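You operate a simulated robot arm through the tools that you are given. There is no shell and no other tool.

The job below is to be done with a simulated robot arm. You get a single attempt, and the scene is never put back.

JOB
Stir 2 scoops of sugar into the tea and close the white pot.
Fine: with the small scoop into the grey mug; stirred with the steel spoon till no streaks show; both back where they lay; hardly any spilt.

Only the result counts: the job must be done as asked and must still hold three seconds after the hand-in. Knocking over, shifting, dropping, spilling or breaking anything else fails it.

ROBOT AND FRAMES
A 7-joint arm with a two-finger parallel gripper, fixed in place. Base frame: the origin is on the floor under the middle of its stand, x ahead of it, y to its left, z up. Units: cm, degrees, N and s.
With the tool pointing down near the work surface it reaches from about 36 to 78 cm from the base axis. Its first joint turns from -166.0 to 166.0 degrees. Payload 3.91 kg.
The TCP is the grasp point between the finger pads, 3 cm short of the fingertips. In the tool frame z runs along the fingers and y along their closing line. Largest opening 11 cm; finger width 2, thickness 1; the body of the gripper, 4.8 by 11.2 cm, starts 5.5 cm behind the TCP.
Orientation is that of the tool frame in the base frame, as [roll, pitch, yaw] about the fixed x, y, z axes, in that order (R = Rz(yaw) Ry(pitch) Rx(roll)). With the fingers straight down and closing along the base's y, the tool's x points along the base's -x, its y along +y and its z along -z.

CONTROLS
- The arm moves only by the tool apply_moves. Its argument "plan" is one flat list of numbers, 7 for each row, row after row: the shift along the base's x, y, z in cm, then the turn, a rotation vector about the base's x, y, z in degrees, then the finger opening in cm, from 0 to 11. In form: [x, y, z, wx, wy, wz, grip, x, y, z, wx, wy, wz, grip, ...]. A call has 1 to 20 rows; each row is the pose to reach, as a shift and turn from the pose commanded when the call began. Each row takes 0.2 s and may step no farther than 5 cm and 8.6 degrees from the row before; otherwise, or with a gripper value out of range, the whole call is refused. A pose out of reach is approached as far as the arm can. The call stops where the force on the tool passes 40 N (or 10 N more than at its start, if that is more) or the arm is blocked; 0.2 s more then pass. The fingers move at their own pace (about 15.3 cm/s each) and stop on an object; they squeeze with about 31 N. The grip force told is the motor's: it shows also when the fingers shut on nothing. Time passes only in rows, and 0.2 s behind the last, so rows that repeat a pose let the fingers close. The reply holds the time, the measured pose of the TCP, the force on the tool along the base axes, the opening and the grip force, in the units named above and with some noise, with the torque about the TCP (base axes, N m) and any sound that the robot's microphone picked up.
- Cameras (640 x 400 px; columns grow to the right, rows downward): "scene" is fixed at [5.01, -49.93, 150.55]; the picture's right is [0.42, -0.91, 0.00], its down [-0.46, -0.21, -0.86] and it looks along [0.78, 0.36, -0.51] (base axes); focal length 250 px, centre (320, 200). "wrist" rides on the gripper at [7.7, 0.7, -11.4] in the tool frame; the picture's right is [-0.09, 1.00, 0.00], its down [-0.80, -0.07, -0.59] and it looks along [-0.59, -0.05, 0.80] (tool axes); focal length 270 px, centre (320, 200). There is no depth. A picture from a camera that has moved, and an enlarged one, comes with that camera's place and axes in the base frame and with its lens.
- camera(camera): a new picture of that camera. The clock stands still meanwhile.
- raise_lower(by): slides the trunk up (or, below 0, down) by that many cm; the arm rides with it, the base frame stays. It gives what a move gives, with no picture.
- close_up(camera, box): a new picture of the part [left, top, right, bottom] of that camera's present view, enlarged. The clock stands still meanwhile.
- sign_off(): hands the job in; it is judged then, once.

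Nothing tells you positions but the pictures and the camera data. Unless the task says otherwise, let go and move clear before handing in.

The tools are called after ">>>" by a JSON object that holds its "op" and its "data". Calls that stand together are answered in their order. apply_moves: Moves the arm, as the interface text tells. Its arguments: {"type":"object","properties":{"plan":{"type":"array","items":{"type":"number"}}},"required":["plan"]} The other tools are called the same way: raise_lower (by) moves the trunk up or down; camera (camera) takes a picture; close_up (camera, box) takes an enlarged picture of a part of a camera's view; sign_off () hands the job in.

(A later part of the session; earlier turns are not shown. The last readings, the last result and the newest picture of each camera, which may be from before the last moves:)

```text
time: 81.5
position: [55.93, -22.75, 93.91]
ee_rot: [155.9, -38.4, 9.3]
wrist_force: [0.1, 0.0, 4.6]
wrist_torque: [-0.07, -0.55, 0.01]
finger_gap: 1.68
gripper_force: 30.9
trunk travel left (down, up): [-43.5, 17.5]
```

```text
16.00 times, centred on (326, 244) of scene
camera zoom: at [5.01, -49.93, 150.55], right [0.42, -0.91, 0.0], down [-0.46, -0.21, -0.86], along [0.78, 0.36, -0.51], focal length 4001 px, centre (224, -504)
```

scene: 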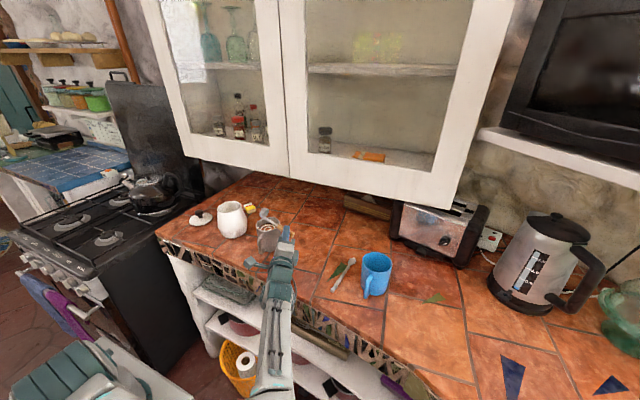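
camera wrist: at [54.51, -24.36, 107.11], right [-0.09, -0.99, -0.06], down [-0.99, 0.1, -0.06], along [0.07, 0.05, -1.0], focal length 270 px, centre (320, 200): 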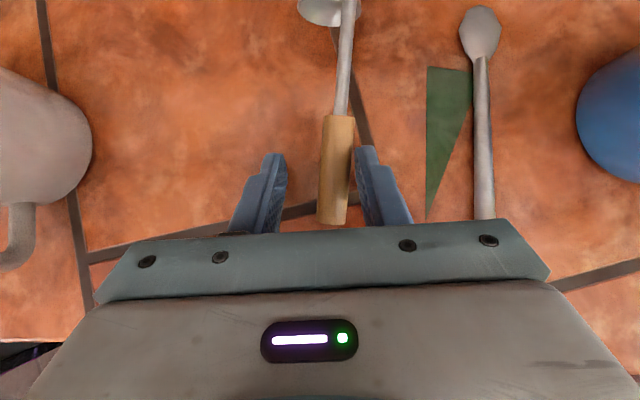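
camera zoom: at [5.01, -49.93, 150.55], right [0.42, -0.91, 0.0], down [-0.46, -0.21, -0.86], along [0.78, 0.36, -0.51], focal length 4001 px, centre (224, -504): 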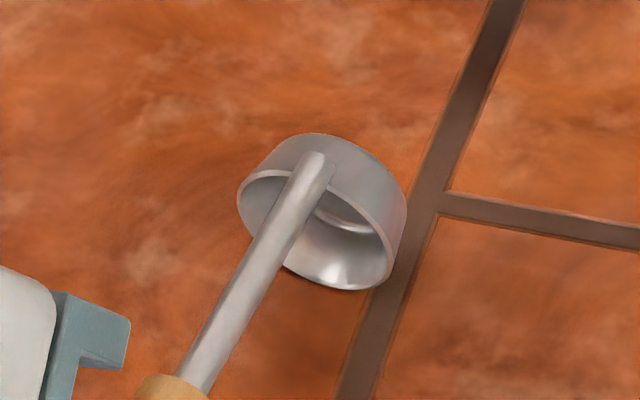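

The cup has touched down 0.3 cm too far out, and the wood end hovers slightly. I lift a hair, shift back in x, and pitch 2° so both ends touch.

>>> {"op": "apply_moves", "data": {"plan": [0, 0, 0.4, 0, 0, 0, 0, -0.43, 0, 0.4, 0, -2, 0, 0, -0.43, 0, 0.1, 0, -2, 0, 0, -0.43, 0, -0.1, 0, -2, 0, 0, -0.43, 0, -0.2, 0, -2, 0, 0, -0.43, 0, -0.25, 0, -2, 0, 0]}}

>>> {"op": "close_up", "data": {"camera": "scene", "box": [314, 234, 338, 254]}}

>>> {"op": "camera", "data": {"camera": "wrist"}}

```text
time: 82.9
position: [55.58, -22.77, 93.68]
ee_rot: [155.5, -40.4, 9.5]
wrist_force: [1.4, -0.7, 8.9]
wrist_torque: [-0.09, 0.17, 0.0]
finger_gap: 1.67
gripper_force: 30.6
trunk travel left (down, up): [-43.5, 17.5]
```

```text
16.00 times, centred on (326, 244) of scene
camera zoom: at [5.01, -49.93, 150.55], right [0.42, -0.91, 0.0], down [-0.46, -0.21, -0.86], along [0.78, 0.36, -0.51], focal length 4001 px, centre (224, -504)
```

zoom: 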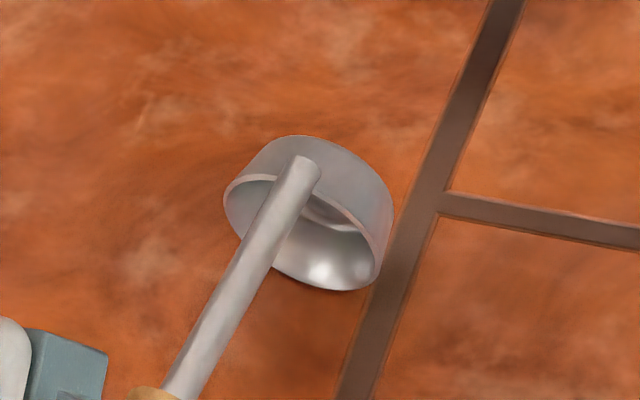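

```text
taken
camera wrist: at [53.85, -18.75, 106.73], right [-0.18, -0.95, 0.26], down [-0.98, 0.15, -0.13], along [0.08, -0.28, -0.96], focal length 270 px, centre (320, 200)
```

wrist: 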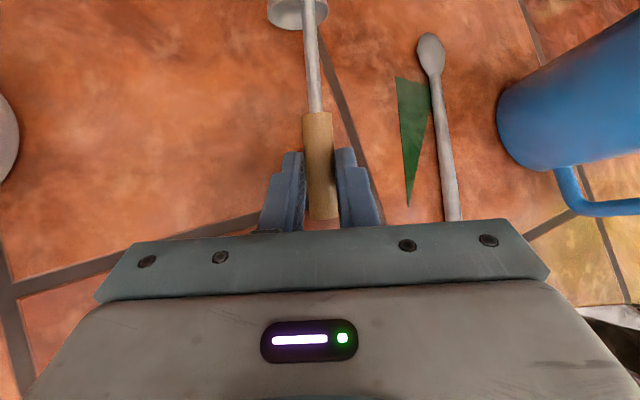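

Now the wood end touches and the cup hovers about 0.2 cm, slightly left of its mark. I fine-tune with +1° pitch and a small shift.

>>> {"op": "apply_moves", "data": {"plan": [0, 0, 0.4, 0, 0, 0, 0, 0.14, -0.18, 0.4, 0, 1, 0, 0, 0.14, -0.18, 0.2, 0, 1, 0, 0, 0.14, -0.18, 0.1, 0, 1, 0, 0, 0.14, -0.18, 0.05, 0, 1, 0, 0]}}

>>> {"op": "close_up", "data": {"camera": "scene", "box": [314, 234, 338, 254]}}

```text
time: 84.1
position: [55.62, -22.93, 93.57]
ee_rot: [155.8, -39.4, 9.3]
wrist_force: [1.7, 0.4, 5.0]
wrist_torque: [0.01, -0.75, 0.04]
finger_gap: 1.69
gripper_force: 30.6
trunk travel left (down, up): [-43.5, 17.5]
```

```text
16.00 times, centred on (326, 244) of scene
camera zoom: at [5.01, -49.93, 150.55], right [0.42, -0.91, 0.0], down [-0.46, -0.21, -0.86], along [0.78, 0.36, -0.51], focal length 4001 px, centre (224, -504)
```

zoom: 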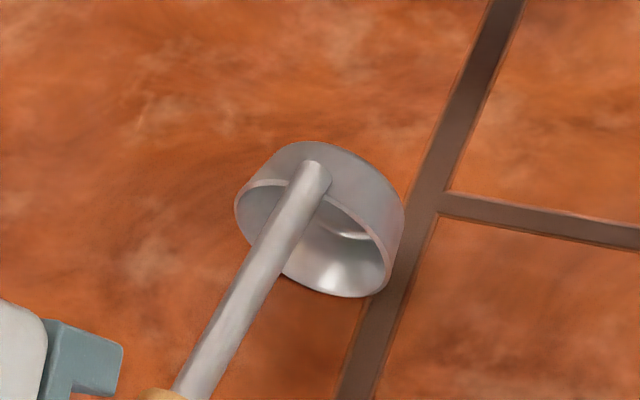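

Position now matches the original within a millimetre. I relax the pressing force slightly before release.

>>> {"op": "apply_moves", "data": {"plan": [0, 0, 0.02, 0, -0.3, 0, 0, 0, 0, 0.02, 0, -0.6, 0, 0, 0, 0, 0.02, 0, -0.6, 0, 0]}}

>>> {"op": "close_up", "data": {"camera": "scene", "box": [314, 234, 338, 254]}}

```text
time: 84.9
position: [55.71, -22.94, 93.69]
ee_rot: [155.8, -39.9, 9.3]
wrist_force: [-2.2, 1.1, 4.9]
wrist_torque: [0.04, 0.17, -0.07]
finger_gap: 1.67
gripper_force: 30.8
trunk travel left (down, up): [-43.5, 17.5]
```

```text
16.00 times, centred on (326, 244) of scene
camera zoom: at [5.01, -49.93, 150.55], right [0.42, -0.91, 0.0], down [-0.46, -0.21, -0.86], along [0.78, 0.36, -0.51], focal length 4001 px, centre (224, -504)
```

zoom: 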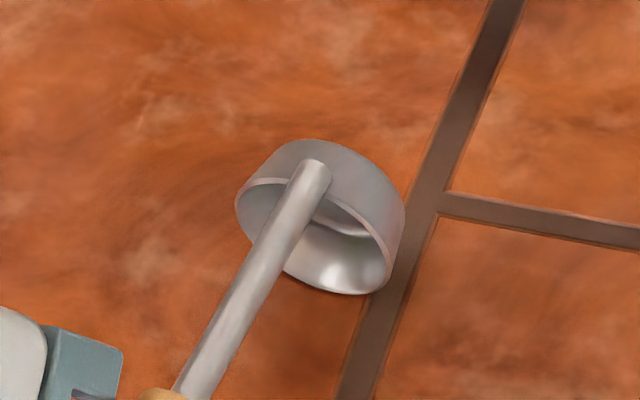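

I split the difference on pitch, then open only a hair so the scoop stays caged and I can see which way it wants to lean.

>>> {"op": "apply_moves", "data": {"plan": [0, 0, 0.0, 0, 0.3, 0, 0, 0, 0, 0.0, 0, 0.3, 0, 0, 0, 0, 0, 0, 0.3, 0, 1.72, 0, 0, 0, 0, 0.3, 0, 1.76, 0, 0, 0, 0, 0.3, 0, 1.8, 0, 0, 0, 0, 0.3, 0, 1.8]}}

>>> {"op": "close_up", "data": {"camera": "scene", "box": [314, 234, 338, 254]}}

>>> {"op": "close_up", "data": {"camera": "wrist", "box": [250, 0, 390, 240]}}

```text
time: 86.3
position: [55.64, -22.83, 93.64]
ee_rot: [155.8, -39.6, 9.3]
wrist_force: [-0.6, 0.4, -0.2]
wrist_torque: [-0.01, 0.01, 0.01]
finger_gap: 1.81
gripper_force: 0.0
trunk travel left (down, up): [-43.5, 17.5]
```

```text
16.00 times, centred on (326, 244) of scene
camera zoom: at [5.01, -49.93, 150.55], right [0.42, -0.91, 0.0], down [-0.46, -0.21, -0.86], along [0.78, 0.36, -0.51], focal length 4001 px, centre (224, -504)
```

zoom: 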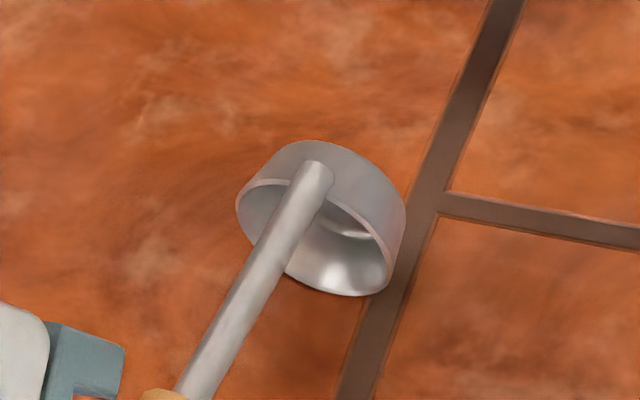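

```text
1.67 times, centred on (320, 120) of wrist
camera zoom: at [54.15, -19.01, 106.78], right [-0.18, -0.95, 0.26], down [-0.98, 0.15, -0.12], along [0.07, -0.27, -0.96], focal length 450 px, centre (320, 333)
```

zoom: 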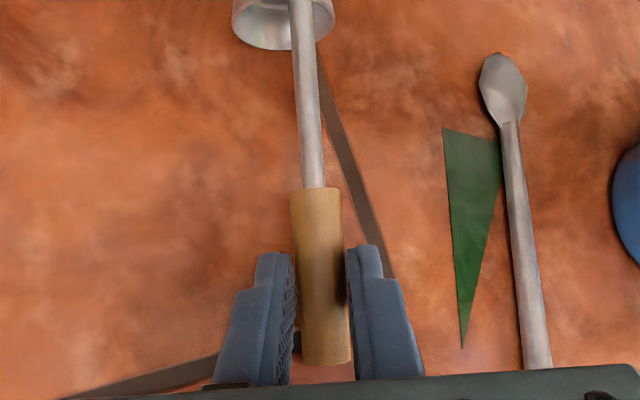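

It stayed put. I open further in small steps and watch.

>>> {"op": "apply_moves", "data": {"plan": [0, 0, 0, 0, 0, 0, 1.9, 0, 0, 0, 0, 0, 0, 2.0, 0, 0, 0, 0, 0, 0, 2.1, 0, 0, 0, 0, 0, 0, 2.1]}}

>>> {"op": "close_up", "data": {"camera": "scene", "box": [314, 234, 338, 254]}}

>>> {"op": "close_up", "data": {"camera": "wrist", "box": [250, 0, 390, 240]}}

```text
time: 87.3
position: [55.66, -23.01, 93.51]
ee_rot: [155.8, -39.5, 9.3]
wrist_force: [-0.5, 0.0, 0.5]
wrist_torque: [0.01, -0.01, 0.0]
finger_gap: 2.11
gripper_force: 0.6
trunk travel left (down, up): [-43.5, 17.5]
```

```text
16.00 times, centred on (326, 244) of scene
camera zoom: at [5.01, -49.93, 150.55], right [0.42, -0.91, 0.0], down [-0.46, -0.21, -0.86], along [0.78, 0.36, -0.51], focal length 4001 px, centre (224, -504)
```

zoom: 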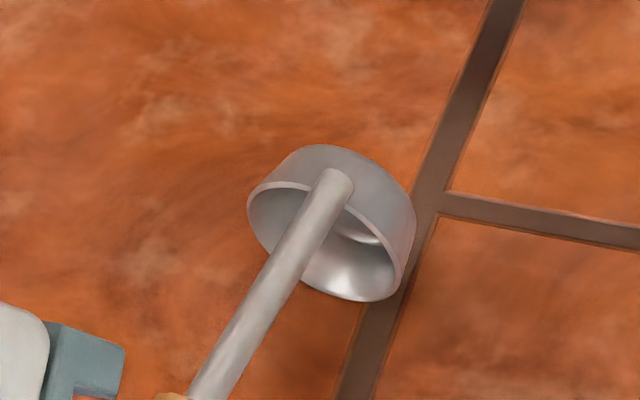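

```text
1.67 times, centred on (320, 120) of wrist
camera zoom: at [54.15, -19.0, 106.78], right [-0.18, -0.95, 0.26], down [-0.98, 0.15, -0.12], along [0.07, -0.27, -0.96], focal length 450 px, centre (320, 333)
```

zoom: 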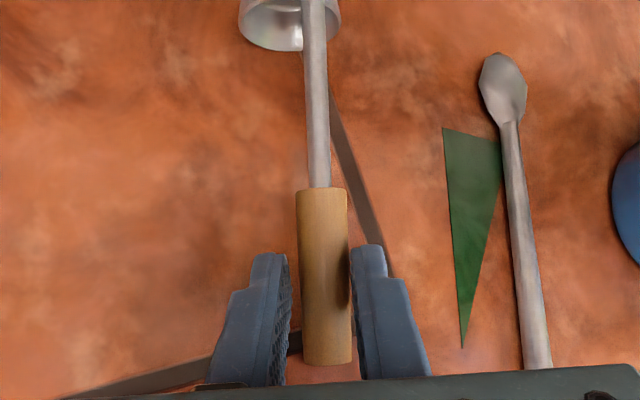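

It leans to the right finger again, so it needs a few degrees more roll. I re-grip, lift slightly, and check the roll.

>>> {"op": "apply_moves", "data": {"plan": [0, 0, 0, 0, 0, 0, 2.0, 0, 0, 0, 0, 0, 0, 1.9, 0, 0, 0, 0, 0, 0, 1.8, 0, 0, 0, 0, 0, 0, 1.7, 0, 0, 0, 0, 0, 0, 0, 0, 0, 0, 0, 0, 0, 0, 0, 0, 0.2, 0, 0, 0, 0, 0, 0, 0.5, 0, 0, 0, 0, 0, 0, 0.5, 0, 0, 0, 0]}}

>>> {"op": "close_up", "data": {"camera": "wrist", "box": [270, 0, 350, 40]}}

>>> {"op": "close_up", "data": {"camera": "scene", "box": [314, 234, 338, 254]}}

```text
time: 89.3
position: [55.71, -22.86, 94.02]
ee_rot: [155.7, -39.6, 9.4]
wrist_force: [-0.5, 0.2, -0.8]
wrist_torque: [0.02, 0.06, -0.04]
finger_gap: 1.69
gripper_force: 30.8
trunk travel left (down, up): [-43.5, 17.5]
```

```text
8.00 times, centred on (310, 20) of wrist
camera zoom: at [54.18, -18.93, 107.25], right [-0.18, -0.95, 0.26], down [-0.98, 0.15, -0.12], along [0.07, -0.27, -0.96], focal length 2162 px, centre (400, 1640)
```

zoom: 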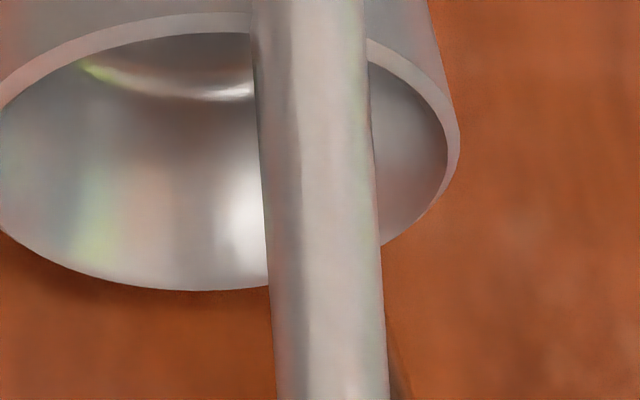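

```text
16.00 times, centred on (326, 244) of scene
camera zoom: at [5.01, -49.93, 150.55], right [0.42, -0.91, 0.0], down [-0.46, -0.21, -0.86], along [0.78, 0.36, -0.51], focal length 4001 px, centre (224, -504)
```

zoom: 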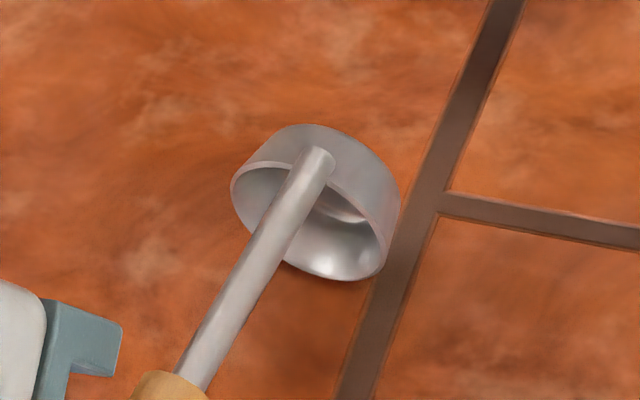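

The roll in hand grew to about 5–6°. I rotate a further -6° about the handle, re-centre, and lower again.

>>> {"op": "apply_moves", "data": {"plan": [0.03, 0.44, 0.1, -5.82, 0.2, -1.45, 0, 0.03, 0.44, 0.1, -5.82, 0.2, -1.45, 0, 0.03, 0.44, -0.3, -5.82, 0.2, -1.45, 0, 0.03, 0.44, -0.45, -5.82, 0.2, -1.45, 0, 0.03, 0.44, -0.5, -5.82, 0.2, -1.45, 0]}}

>>> {"op": "close_up", "data": {"camera": "scene", "box": [314, 234, 338, 254]}}

```text
time: 90.5
position: [55.65, -22.27, 93.76]
ee_rot: [148.4, -38.4, 12.5]
wrist_force: [-1.6, -0.3, 1.2]
wrist_torque: [-0.04, -0.17, 0.0]
finger_gap: 1.68
gripper_force: 31.5
trunk travel left (down, up): [-43.5, 17.5]
```

```text
16.00 times, centred on (326, 244) of scene
camera zoom: at [5.01, -49.93, 150.55], right [0.42, -0.91, 0.0], down [-0.46, -0.21, -0.86], along [0.78, 0.36, -0.51], focal length 4001 px, centre (224, -504)
```

zoom: 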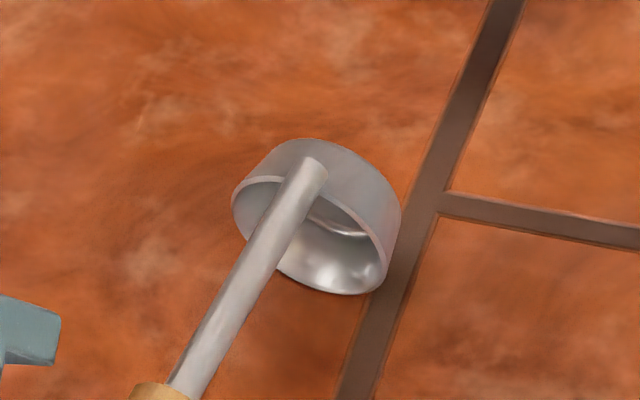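

Very close to the original now. I release into a small cage again and watch the lean.

>>> {"op": "apply_moves", "data": {"plan": [0, 0, 0, 0, 0, 0, 1.72, 0, 0, 0, 0, 0, 0, 1.8, 0, 0, 0, 0, 0, 0, 1.9, 0, 0, 0, 0, 0, 0, 1.9, 0, 0, 0, 0, 0, 0, 1.9]}}

>>> {"op": "close_up", "data": {"camera": "scene", "box": [314, 234, 338, 254]}}

>>> {"op": "close_up", "data": {"camera": "wrist", "box": [250, 0, 390, 240]}}

```text
time: 91.7
position: [55.81, -22.41, 93.57]
ee_rot: [148.5, -38.2, 12.4]
wrist_force: [0.2, 0.0, 0.9]
wrist_torque: [-0.01, 0.0, -0.01]
finger_gap: 1.91
gripper_force: 0.0
trunk travel left (down, up): [-43.5, 17.5]
```

```text
16.00 times, centred on (326, 244) of scene
camera zoom: at [5.01, -49.93, 150.55], right [0.42, -0.91, 0.0], down [-0.46, -0.21, -0.86], along [0.78, 0.36, -0.51], focal length 4001 px, centre (224, -504)
```

zoom: 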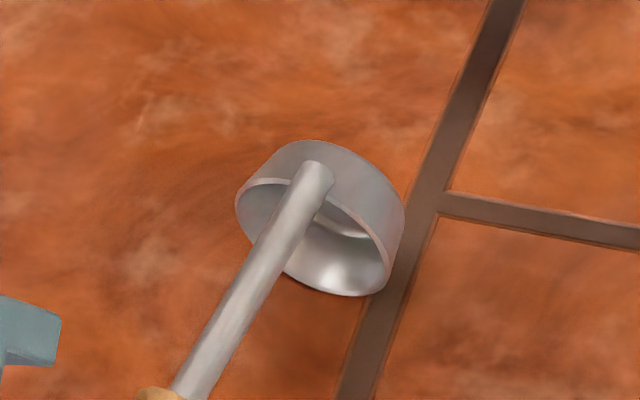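

```text
1.67 times, centred on (320, 120) of wrist
camera zoom: at [54.37, -17.17, 106.31], right [-0.2, -0.91, 0.35], down [-0.98, 0.16, -0.13], along [0.06, -0.37, -0.93], focal length 450 px, centre (320, 333)
```

zoom: 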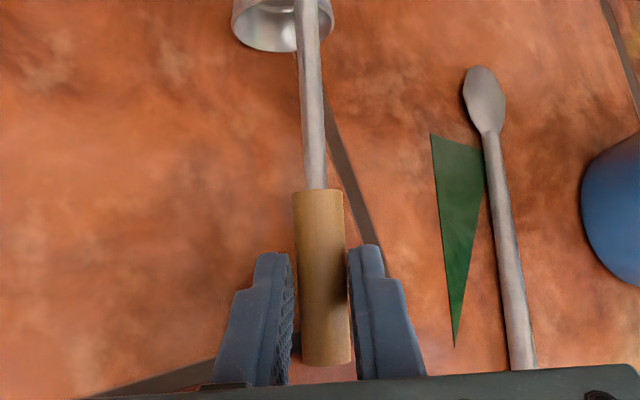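

It moved only slightly. I open a little more to see whether it stands on its own.

>>> {"op": "apply_moves", "data": {"plan": [0, 0, 0, 0, 0, 0, 2.0, 0, 0, 0, 0, 0, 0, 2.1, 0, 0, 0, 0, 0, 0, 2.1, 0, 0, 0, 0, 0, 0, 2.1]}}

>>> {"op": "close_up", "data": {"camera": "scene", "box": [314, 234, 338, 254]}}

>>> {"op": "close_up", "data": {"camera": "wrist", "box": [250, 0, 390, 240]}}

```text
time: 92.7
position: [55.78, -22.44, 93.61]
ee_rot: [148.4, -38.2, 12.4]
wrist_force: [-0.6, -0.4, 0.2]
wrist_torque: [0.0, -0.03, 0.01]
finger_gap: 2.09
gripper_force: 0.6
trunk travel left (down, up): [-43.5, 17.5]
```

```text
16.00 times, centred on (326, 244) of scene
camera zoom: at [5.01, -49.93, 150.55], right [0.42, -0.91, 0.0], down [-0.46, -0.21, -0.86], along [0.78, 0.36, -0.51], focal length 4001 px, centre (224, -504)
```

zoom: 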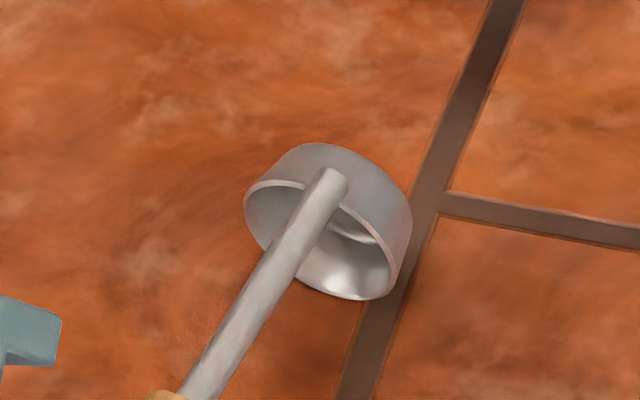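

```text
1.67 times, centred on (320, 120) of wrist
camera zoom: at [54.37, -17.18, 106.31], right [-0.2, -0.91, 0.35], down [-0.98, 0.17, -0.13], along [0.06, -0.37, -0.93], focal length 450 px, centre (320, 333)
```

zoom: 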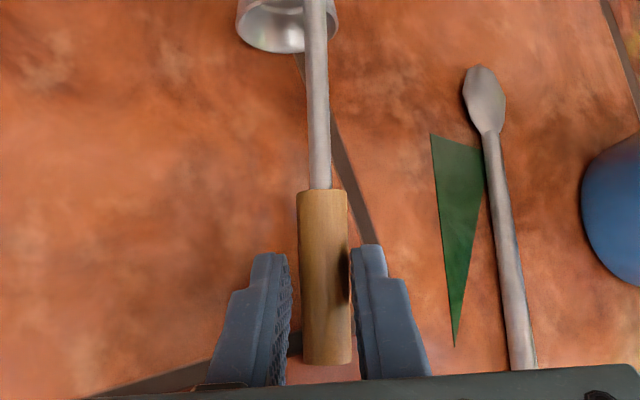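

Still leaning on the right finger. I push the cage slowly toward +y to roll it back to its balance point.

>>> {"op": "apply_moves", "data": {"plan": [0, 0.06, -0.02, 0, 0, 0, 2.1, 0, 0.12, -0.04, 0, 0, 0, 2.1, 0, 0.18, -0.06, 0, 0, 0, 2.1, 0, 0.24, -0.08, 0, 0, 0, 2.1, 0, 0.3, -0.1, 0, 0, 0, 2.1, 0, 0.36, -0.12, 0, 0, 0, 2.1, 0, 0.36, -0.12, 0, 0, 0, 2.1]}}

>>> {"op": "close_up", "data": {"camera": "scene", "box": [314, 234, 338, 254]}}

>>> {"op": "close_up", "data": {"camera": "wrist", "box": [250, 0, 390, 240]}}

```text
time: 94.3
position: [55.68, -22.06, 93.56]
ee_rot: [148.5, -38.3, 12.3]
wrist_force: [-0.3, -0.8, -1.3]
wrist_torque: [0.02, 0.0, 0.01]
finger_gap: 2.09
gripper_force: 0.1
trunk travel left (down, up): [-43.5, 17.5]
```

```text
16.00 times, centred on (326, 244) of scene
camera zoom: at [5.01, -49.93, 150.55], right [0.42, -0.91, 0.0], down [-0.46, -0.21, -0.86], along [0.78, 0.36, -0.51], focal length 4001 px, centre (224, -504)
```

zoom: 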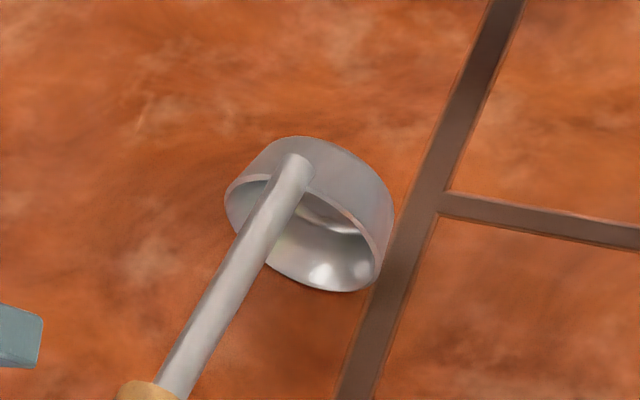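

```text
1.67 times, centred on (320, 120) of wrist
camera zoom: at [54.33, -16.82, 106.17], right [-0.2, -0.91, 0.35], down [-0.98, 0.16, -0.13], along [0.06, -0.37, -0.93], focal length 450 px, centre (320, 333)
```

zoom: 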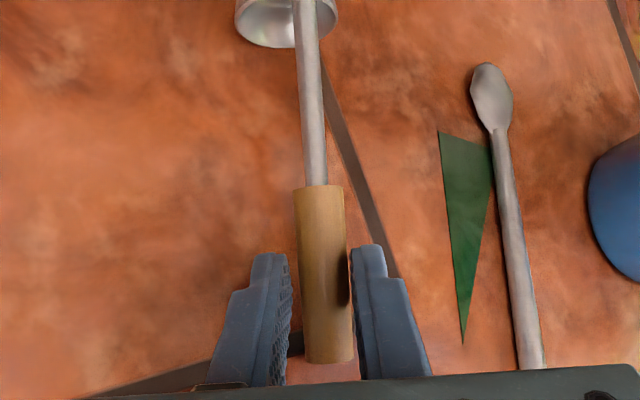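

Now it is slightly past upright to the other side. I wait a moment to see whether it drifts.

>>> {"op": "apply_moves", "data": {"plan": [0, 0, 0, 0, 0, 0, 2.1, 0, 0, 0, 0, 0, 0, 2.1, 0, 0, 0, 0, 0, 0, 2.1, 0, 0, 0, 0, 0, 0, 2.1]}}

>>> {"op": "close_up", "data": {"camera": "scene", "box": [314, 234, 338, 254]}}

>>> {"op": "close_up", "data": {"camera": "wrist", "box": [250, 0, 390, 240]}}

```text
time: 95.3
position: [55.71, -22.01, 93.49]
ee_rot: [148.4, -38.3, 12.5]
wrist_force: [-0.6, 0.7, 0.1]
wrist_torque: [0.0, -0.01, 0.04]
finger_gap: 2.08
gripper_force: 0.1
trunk travel left (down, up): [-43.5, 17.5]
```

```text
16.00 times, centred on (326, 244) of scene
camera zoom: at [5.01, -49.93, 150.55], right [0.42, -0.91, 0.0], down [-0.46, -0.21, -0.86], along [0.78, 0.36, -0.51], focal length 4001 px, centre (224, -504)
```

zoom: 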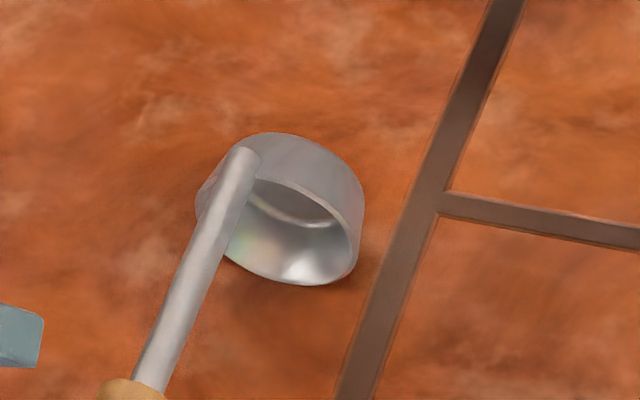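

```text
1.67 times, centred on (320, 120) of wrist
camera zoom: at [54.33, -16.83, 106.18], right [-0.2, -0.91, 0.35], down [-0.98, 0.16, -0.13], along [0.06, -0.37, -0.93], focal length 450 px, centre (320, 333)
```

zoom: 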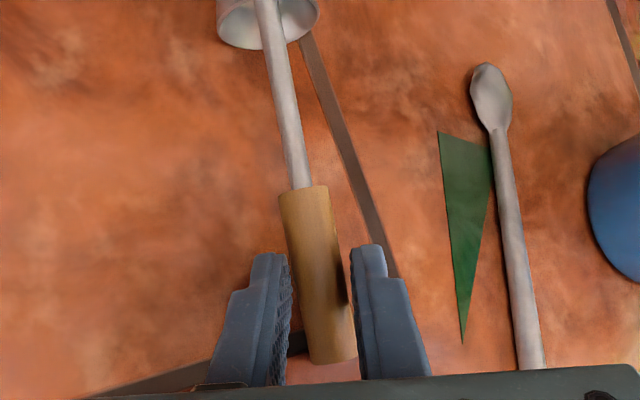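

It is an unstable balance: it fell to the left finger this time, so the balance point lies between the two. I re-grip, lift slightly, and measure the roll again.

>>> {"op": "apply_moves", "data": {"plan": [0, 0, 0, 0, 0, 0, 2.0, 0, 0, 0, 0, 0, 0, 1.9, 0, 0, 0, 0, 0, 0, 1.8, 0, 0, 0, 0, 0, 0, 1.7, 0, 0, 0, 0, 0, 0, 0, 0, 0, 0, 0, 0, 0, 0, 0, 0, 0.5, 0, 0, 0, 0, 0, 0, 1.0, 0, 0, 0, 0, 0, 0, 1.0, 0, 0, 0, 0]}}

>>> {"op": "close_up", "data": {"camera": "wrist", "box": [270, 0, 350, 40]}}

>>> {"op": "close_up", "data": {"camera": "scene", "box": [310, 230, 338, 254]}}

>>> {"op": "camera", "data": {"camera": "wrist"}}

```text
time: 97.3
position: [55.68, -22.27, 94.63]
ee_rot: [148.5, -38.4, 12.5]
wrist_force: [-0.4, -0.2, 0.4]
wrist_torque: [-0.01, 0.09, 0.01]
finger_gap: 1.68
gripper_force: 30.2
trunk travel left (down, up): [-43.5, 17.5]
```

```text
8.00 times, centred on (310, 20) of wrist
camera zoom: at [54.35, -16.97, 107.25], right [-0.2, -0.91, 0.35], down [-0.98, 0.17, -0.13], along [0.06, -0.37, -0.93], focal length 2162 px, centre (400, 1640)
```

zoom: 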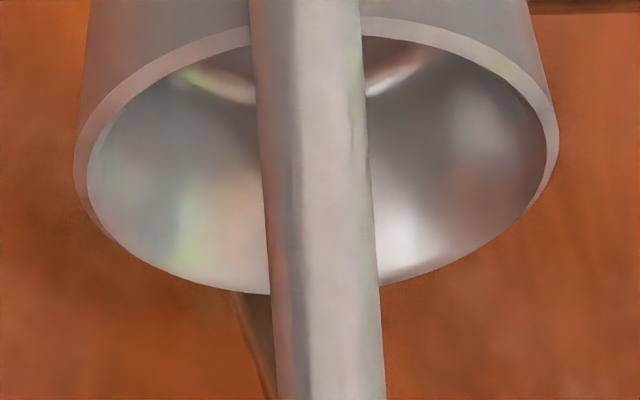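

```text
16.00 times, centred on (324, 242) of scene
camera zoom: at [5.01, -49.93, 150.55], right [0.42, -0.91, 0.0], down [-0.46, -0.21, -0.86], along [0.78, 0.36, -0.51], focal length 4001 px, centre (256, -472)
```

zoom: 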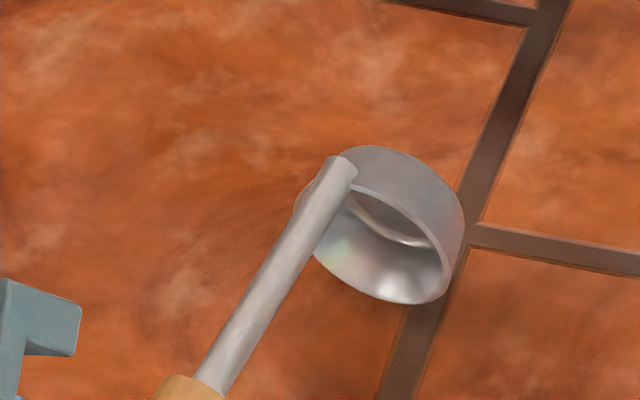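

```text
taken
camera wrist: at [54.35, -16.97, 107.25], right [-0.2, -0.91, 0.35], down [-0.98, 0.17, -0.13], along [0.06, -0.37, -0.93], focal length 270 px, centre (320, 200)
```

wrist: 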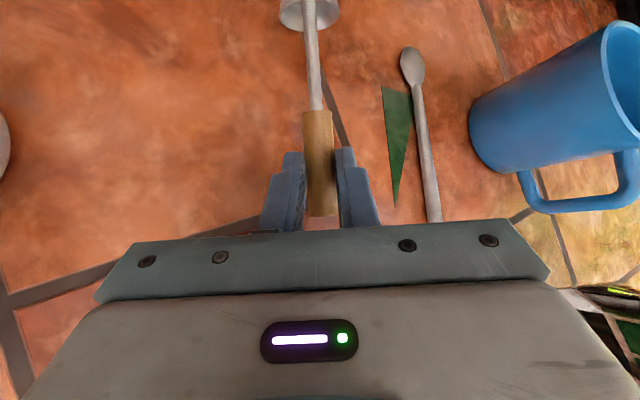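

In this grip the roll relative to the hand is nearly zero, so I can bring the hand back almost flat. I rotate by +22° about the handle and compare with the original picture.

>>> {"op": "apply_moves", "data": {"plan": [-0.02, -0.31, 0.5, 7.21, -0.25, 1.8, 0, -0.05, -0.62, 0.5, 14.42, -0.5, 3.6, 0, -0.083, -0.93, 0.5, 21.63, -0.76, 5.4, 0, -0.083, -0.93, 0.5, 21.63, -0.76, 5.4, 0]}}

>>> {"op": "close_up", "data": {"camera": "scene", "box": [314, 232, 338, 252]}}

>>> {"op": "camera", "data": {"camera": "wrist"}}

```text
time: 98.3
position: [55.67, -22.95, 95.14]
ee_rot: [176.6, -41.5, -0.3]
wrist_force: [-0.6, -0.4, -1.1]
wrist_torque: [0.02, 0.03, -0.01]
finger_gap: 1.67
gripper_force: 31.5
trunk travel left (down, up): [-43.5, 17.5]
```

```text
16.00 times, centred on (326, 242) of scene
camera zoom: at [5.01, -49.93, 150.55], right [0.42, -0.91, 0.0], down [-0.46, -0.21, -0.86], along [0.78, 0.36, -0.51], focal length 4001 px, centre (224, -472)
```

zoom: 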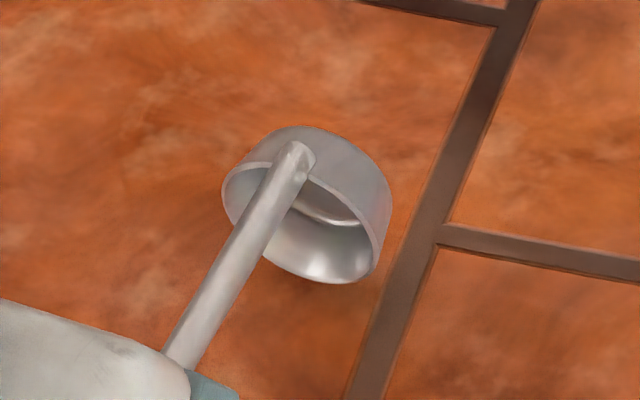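

```text
taken
camera wrist: at [53.87, -23.03, 108.81], right [-0.11, -0.99, -0.01], down [-0.99, 0.11, -0.09], along [0.09, 0.0, -1.0], focal length 270 px, centre (320, 200)
```

wrist: 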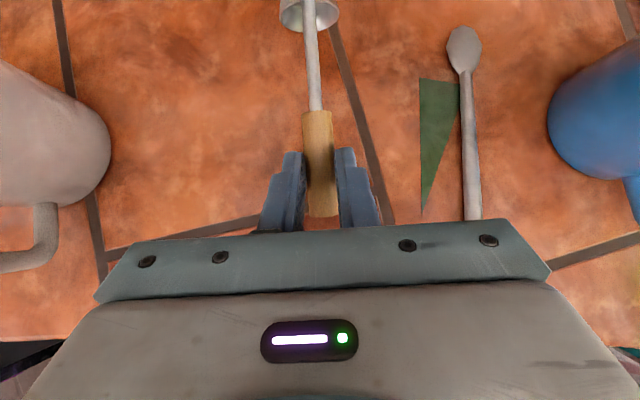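

The look matches the original well. I correct the yaw by about 1.2°, shift, and lower again.

>>> {"op": "apply_moves", "data": {"plan": [0.08, -0.48, 0, 0, 0, 1.2, 0, 0.08, -0.48, -0.6, 0, 0, 1.2, 0, 0.08, -0.48, -1.0, 0, 0, 1.2, 0, 0.08, -0.48, -1.15, 0, 0, 1.2, 0, 0.08, -0.48, -1.2, 0, 0, 1.2, 0]}}

>>> {"op": "close_up", "data": {"camera": "scene", "box": [314, 234, 338, 254]}}

```text
time: 99.5
position: [55.83, -23.39, 93.96]
ee_rot: [176.4, -41.7, 1.0]
wrist_force: [3.6, -0.5, 6.9]
wrist_torque: [-0.04, -1.09, -0.06]
finger_gap: 1.67
gripper_force: 31.0
trunk travel left (down, up): [-43.5, 17.5]
```

```text
16.00 times, centred on (326, 244) of scene
camera zoom: at [5.01, -49.93, 150.55], right [0.42, -0.91, 0.0], down [-0.46, -0.21, -0.86], along [0.78, 0.36, -0.51], focal length 4001 px, centre (224, -504)
```

zoom: 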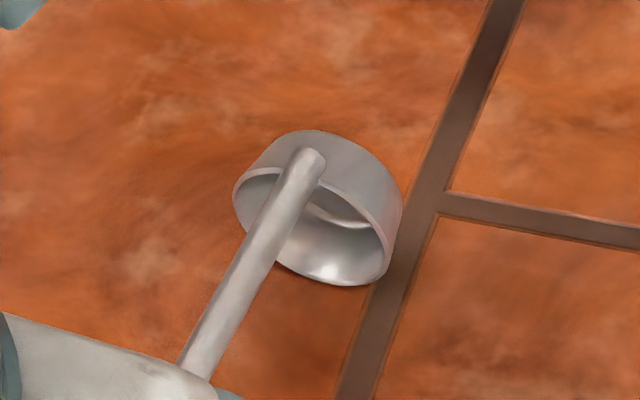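

The cup touches first and lies about 0.4 cm too far out. I lift a hair, shift back, pitch by -1.5° and set it down again.

>>> {"op": "apply_moves", "data": {"plan": [0, 0, 0.4, 0, 0, 0, 0, -0.5, -0.2, 0.4, 0, -1.5, 0, 0, -0.5, -0.2, 0.1, 0, -1.5, 0, 0, -0.5, -0.2, -0.1, 0, -1.5, 0, 0, -0.5, -0.2, -0.2, 0, -1.5, 0, 0]}}

>>> {"op": "close_up", "data": {"camera": "scene", "box": [314, 234, 338, 254]}}

```text
time: 100.7
position: [55.15, -23.81, 93.69]
ee_rot: [176.4, -43.1, 0.9]
wrist_force: [-1.9, 0.9, 8.8]
wrist_torque: [0.06, 0.26, -0.03]
finger_gap: 1.68
gripper_force: 31.3
trunk travel left (down, up): [-43.5, 17.5]
```

```text
16.00 times, centred on (326, 244) of scene
camera zoom: at [5.01, -49.93, 150.55], right [0.42, -0.91, 0.0], down [-0.46, -0.21, -0.86], along [0.78, 0.36, -0.51], focal length 4001 px, centre (224, -504)
```

zoom: 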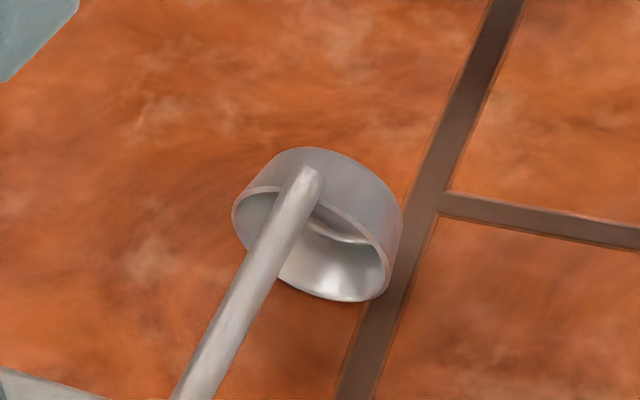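

Nearly perfect. I fine-tune with +1.5° roll and +0.5° pitch, and set it down lightly.

>>> {"op": "apply_moves", "data": {"plan": [0, 0, 0.3, 0, 0, 0, 0, 0.1, -0.06, 0.3, 1.45, 0.45, 0.36, 0, 0.1, -0.06, 0.15, 1.45, 0.45, 0.36, 0, 0.1, -0.06, 0.08, 1.45, 0.45, 0.36, 0, 0.1, -0.06, 0.03, 1.45, 0.45, 0.36, 0]}}

>>> {"op": "close_up", "data": {"camera": "scene", "box": [314, 234, 338, 254]}}

```text
time: 101.9
position: [55.4, -23.74, 93.86]
ee_rot: [178.4, -42.6, -0.1]
wrist_force: [-1.2, -0.2, 4.2]
wrist_torque: [-0.01, -0.52, -0.01]
finger_gap: 1.69
gripper_force: 31.2
trunk travel left (down, up): [-43.5, 17.5]
```

```text
16.00 times, centred on (326, 244) of scene
camera zoom: at [5.01, -49.93, 150.55], right [0.42, -0.91, 0.0], down [-0.46, -0.21, -0.86], along [0.78, 0.36, -0.51], focal length 4001 px, centre (224, -504)
```

zoom: 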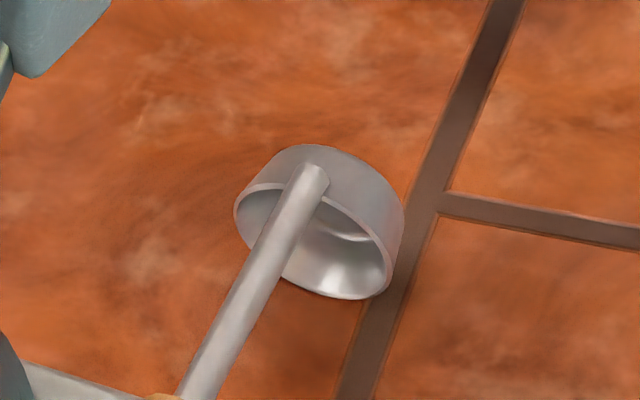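

Excellent match. I open to a small cage and wait.

>>> {"op": "apply_moves", "data": {"plan": [0, 0, 0, 0, 0, 0, 1.7, 0, 0, 0, 0, 0, 0, 1.74, 0, 0, 0, 0, 0, 0, 1.78, 0, 0, 0, 0, 0, 0, 1.84, 0, 0, 0, 0, 0, 0, 1.9, 0, 0, 0, 0, 0, 0, 1.9, 0, 0, 0, 0, 0, 0, 1.9, 0, 0, 0, 0, 0, 0, 1.9]}}

>>> {"op": "close_up", "data": {"camera": "scene", "box": [314, 234, 338, 254]}}

>>> {"op": "close_up", "data": {"camera": "wrist", "box": [250, 0, 390, 240]}}

```text
time: 103.7
position: [55.27, -23.87, 93.74]
ee_rot: [178.4, -42.6, 0.0]
wrist_force: [0.6, 0.8, -0.1]
wrist_torque: [-0.02, -0.02, 0.0]
finger_gap: 1.9
gripper_force: 0.0
trunk travel left (down, up): [-43.5, 17.5]
```

```text
16.00 times, centred on (326, 244) of scene
camera zoom: at [5.01, -49.93, 150.55], right [0.42, -0.91, 0.0], down [-0.46, -0.21, -0.86], along [0.78, 0.36, -0.51], focal length 4001 px, centre (224, -504)
```

zoom: 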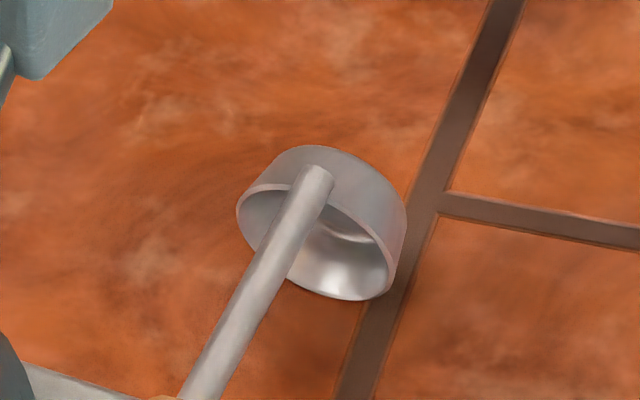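

```text
1.67 times, centred on (320, 120) of wrist
camera zoom: at [53.28, -24.21, 107.35], right [-0.08, -1.0, -0.04], down [-0.99, 0.09, -0.1], along [0.11, 0.03, -0.99], focal length 450 px, centre (320, 333)
```

zoom: 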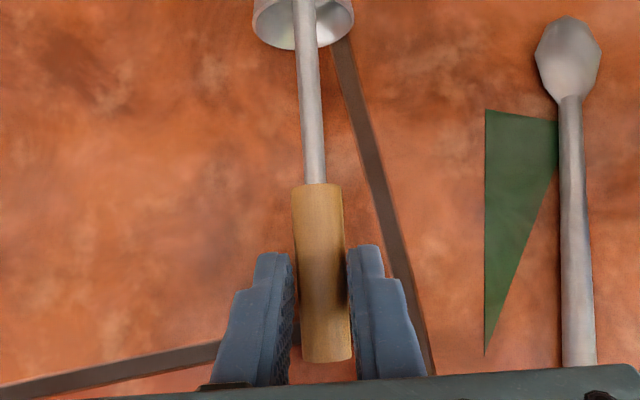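

It moved about half a millimetre. I open slightly more to see if it follows.

>>> {"op": "apply_moves", "data": {"plan": [0, 0, 0, 0, 0, 0, 2.0, 0, 0, 0, 0, 0, 0, 2.0, 0, 0, 0, 0, 0, 0, 2.0, 0, 0, 0, 0, 0, 0, 2.0, 0, 0, 0, 0, 0, 0, 2.0]}}

>>> {"op": "close_up", "data": {"camera": "scene", "box": [314, 234, 338, 254]}}

>>> {"op": "close_up", "data": {"camera": "wrist", "box": [250, 0, 390, 240]}}

```text
time: 104.9
position: [55.36, -23.83, 93.65]
ee_rot: [178.4, -42.5, -0.1]
wrist_force: [0.0, -0.7, 0.5]
wrist_torque: [-0.03, -0.01, -0.02]
finger_gap: 1.98
gripper_force: 0.2
trunk travel left (down, up): [-43.5, 17.5]
```

```text
16.00 times, centred on (326, 244) of scene
camera zoom: at [5.01, -49.93, 150.55], right [0.42, -0.91, 0.0], down [-0.46, -0.21, -0.86], along [0.78, 0.36, -0.51], focal length 4001 px, centre (224, -504)
```

zoom: 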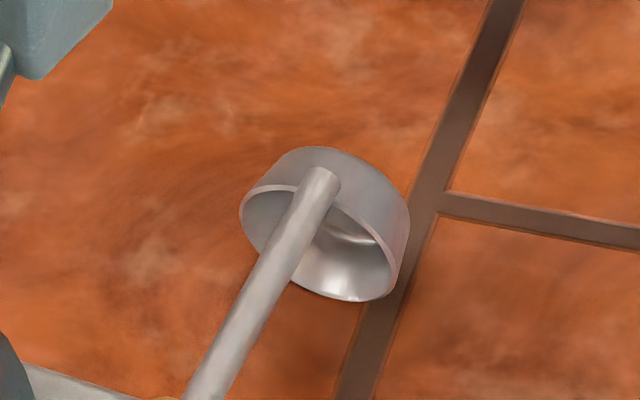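

```text
1.67 times, centred on (320, 120) of wrist
camera zoom: at [53.28, -24.21, 107.35], right [-0.08, -1.0, -0.04], down [-0.99, 0.09, -0.1], along [0.11, 0.03, -0.99], focal length 450 px, centre (320, 333)
```

zoom: 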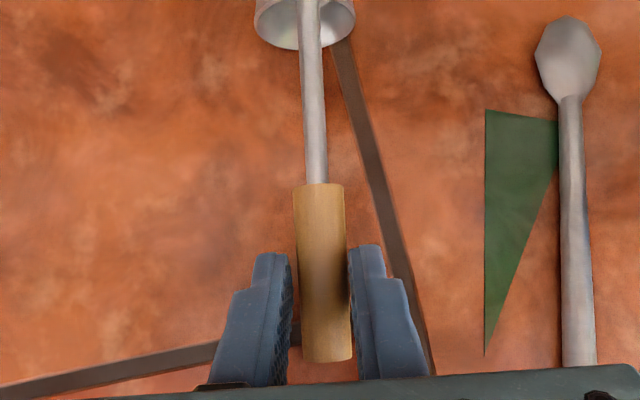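

It keeps leaning right, so the balance lies a little further left. I re-grip, measure, and try once more with a slightly different roll.

>>> {"op": "apply_moves", "data": {"plan": [0, 0, 0, 0, 0, 0, 1.9, 0, 0, 0, 0, 0, 0, 1.8, 0, 0, 0, 0, 0, 0, 1.7, 0, 0, 0, 0, 0, 0, 0, 0, 0, 0, 0, 0, 0, 0, 0, 0, 0, 0, 0, 0, 0, 0, 0, 0.3, 0, 0, 0, 0, 0, 0, 0.3, 0, 0, 0, 0]}}

>>> {"op": "close_up", "data": {"camera": "scene", "box": [314, 234, 338, 254]}}

>>> {"op": "close_up", "data": {"camera": "wrist", "box": [270, 0, 350, 40]}}

```text
time: 106.7
position: [55.31, -23.81, 94.06]
ee_rot: [178.4, -42.5, -0.1]
wrist_force: [-0.8, 1.1, -0.7]
wrist_torque: [0.02, 0.07, 0.0]
finger_gap: 1.7
gripper_force: 30.5
trunk travel left (down, up): [-43.5, 17.5]
```

```text
16.00 times, centred on (326, 244) of scene
camera zoom: at [5.01, -49.93, 150.55], right [0.42, -0.91, 0.0], down [-0.46, -0.21, -0.86], along [0.78, 0.36, -0.51], focal length 4001 px, centre (224, -504)
```

zoom: 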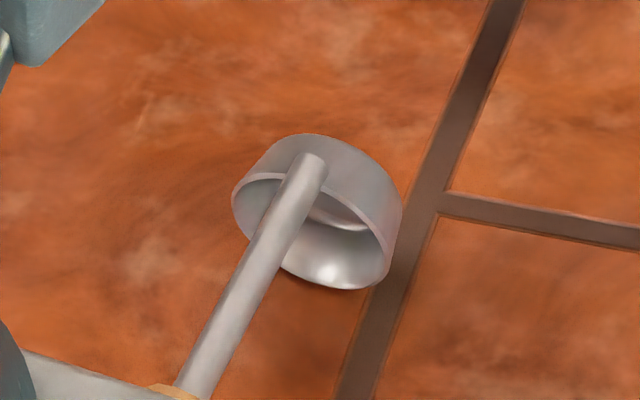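

```text
8.00 times, centred on (310, 20) of wrist
camera zoom: at [53.29, -24.18, 107.62], right [-0.08, -1.0, -0.04], down [-0.99, 0.09, -0.1], along [0.11, 0.03, -0.99], focal length 2162 px, centre (400, 1640)
```

zoom: 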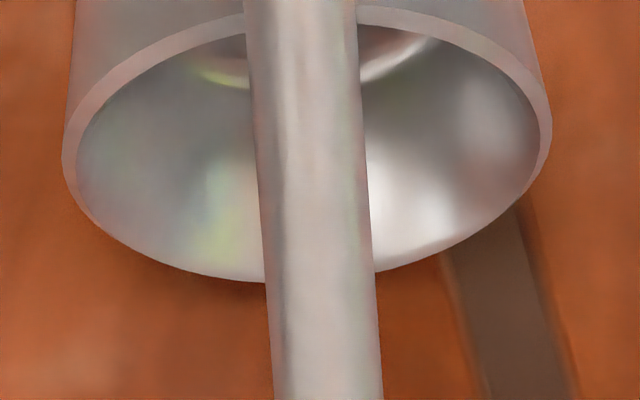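

I roll by -2.3° toward the estimated balance, set down, and this time open the fingers quickly and wide so they don't drag it.

>>> {"op": "apply_moves", "data": {"plan": [0, 0.1, 0, -2.23, 0.08, -0.56, 0, 0, 0.1, -0.15, -2.23, 0.08, -0.56, 0, 0, 0.1, -0.24, -2.23, 0.08, -0.56, 0, 0, 0.1, -0.28, -2.23, 0.08, -0.56, 0]}}

>>> {"op": "close_up", "data": {"camera": "scene", "box": [314, 234, 338, 254]}}

```text
time: 107.7
position: [55.36, -23.72, 93.77]
ee_rot: [175.4, -42.4, 1.4]
wrist_force: [-0.7, -0.5, -0.3]
wrist_torque: [0.01, -0.06, 0.01]
finger_gap: 1.69
gripper_force: 30.8
trunk travel left (down, up): [-43.5, 17.5]
```

```text
16.00 times, centred on (326, 244) of scene
camera zoom: at [5.01, -49.93, 150.55], right [0.42, -0.91, 0.0], down [-0.46, -0.21, -0.86], along [0.78, 0.36, -0.51], focal length 4001 px, centre (224, -504)
```

zoom: 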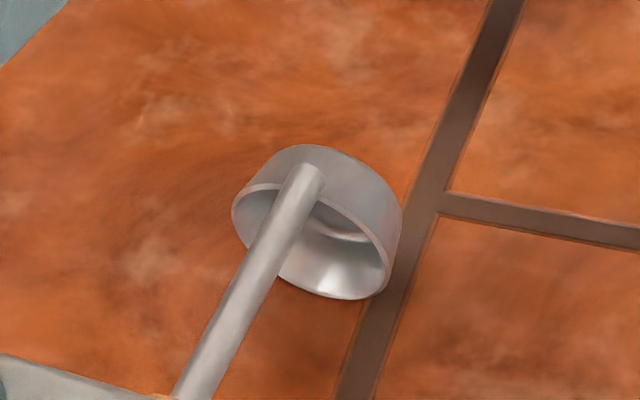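

>>> {"op": "apply_moves", "data": {"plan": [0, 0, -0.05, 0, 0, 0, 0, 0, 0, -0.05, 0, 0, 0, 0]}}

>>> {"op": "apply_moves", "data": {"plan": [0, 0, 0, 0, 0, 0, 5, 0, 0, 0, 0, 0, 0, 5, 0, 0, 0, 0, 0, 0, 5]}}

>>> {"op": "close_up", "data": {"camera": "scene", "box": [314, 234, 338, 254]}}

>>> {"op": "camera", "data": {"camera": "wrist"}}

```text
time: 108.3
position: [55.4, -23.71, 93.65]
ee_rot: [175.4, -42.5, 1.4]
wrist_force: [2.1, -1.4, 4.6]
wrist_torque: [-0.08, -0.22, -0.03]
finger_gap: 1.68
gripper_force: 30.8
trunk travel left (down, up): [-43.5, 17.5]
```

```text
time: 109.1
position: [55.21, -23.61, 93.49]
ee_rot: [175.5, -42.5, 1.4]
wrist_force: [0.3, 0.5, 0.9]
wrist_torque: [-0.03, 0.02, 0.02]
finger_gap: 4.99
gripper_force: 0.1
trunk travel left (down, up): [-43.5, 17.5]
```

```text
16.00 times, centred on (326, 244) of scene
camera zoom: at [5.01, -49.93, 150.55], right [0.42, -0.91, 0.0], down [-0.46, -0.21, -0.86], along [0.78, 0.36, -0.51], focal length 4001 px, centre (224, -504)
```

zoom: 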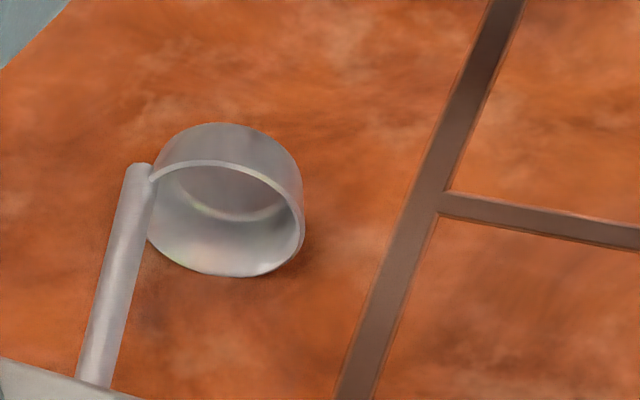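

```text
taken
camera wrist: at [53.25, -23.45, 107.28], right [-0.09, -1.0, 0.0], down [-0.99, 0.09, -0.11], along [0.11, -0.01, -0.99], focal length 270 px, centre (320, 200)
```

wrist: 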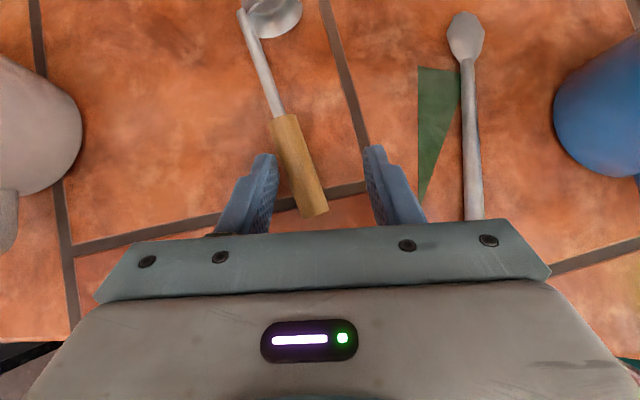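

It is truly an unstable balance, so it must lie on its side to stay put. I open wide, back off upward, and see where it comes to rest; then I'll reposition it.

>>> {"op": "apply_moves", "data": {"plan": [0, 0, 0, 0, 0, 0, 7, 0, 0, 0, 0, 0, 0, 9, 0, 0, 0, 0, 0, 0, 9, 0, 0, 2, 0, 0, 0, 9, 0, 0, 5, 0, 0, 0, 9, 0, 0, 9, 0, 0, 0, 9, 0, 0, 12, 0, 0, 0, 9, 0, 0, 12, 0, 0, 0, 9]}}

>>> {"op": "camera", "data": {"camera": "wrist"}}

>>> {"op": "close_up", "data": {"camera": "scene", "box": [290, 220, 350, 280]}}

```text
time: 110.9
position: [55.06, -23.75, 105.44]
ee_rot: [175.3, -42.4, 1.3]
wrist_force: [0.5, -1.0, 0.0]
wrist_torque: [0.0, -0.02, -0.03]
finger_gap: 9.0
gripper_force: 0.1
trunk travel left (down, up): [-43.5, 17.5]
```

```text
taken
camera wrist: at [53.03, -23.49, 119.11], right [-0.09, -1.0, 0.0], down [-0.99, 0.09, -0.11], along [0.11, -0.01, -0.99], focal length 270 px, centre (320, 200)
```

wrist: 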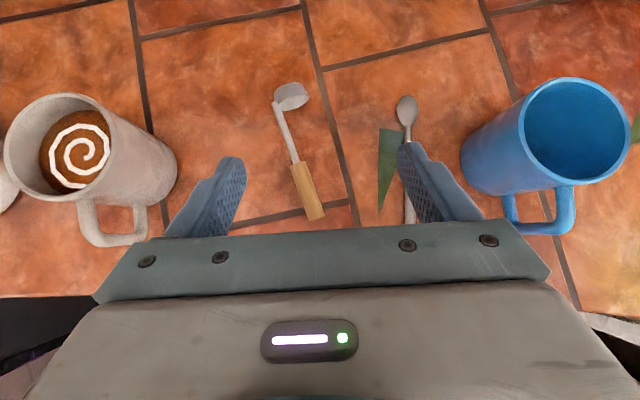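

```text
6.67 times, centred on (320, 250) of scene
camera zoom: at [5.01, -49.93, 150.55], right [0.42, -0.91, 0.0], down [-0.46, -0.21, -0.86], along [0.78, 0.36, -0.51], focal length 1667 px, centre (320, -133)
```

zoom: 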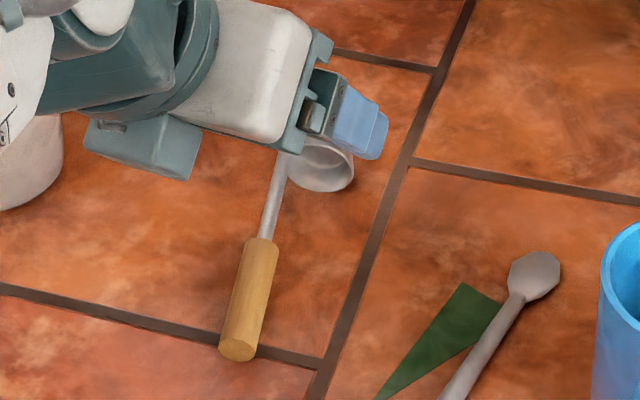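

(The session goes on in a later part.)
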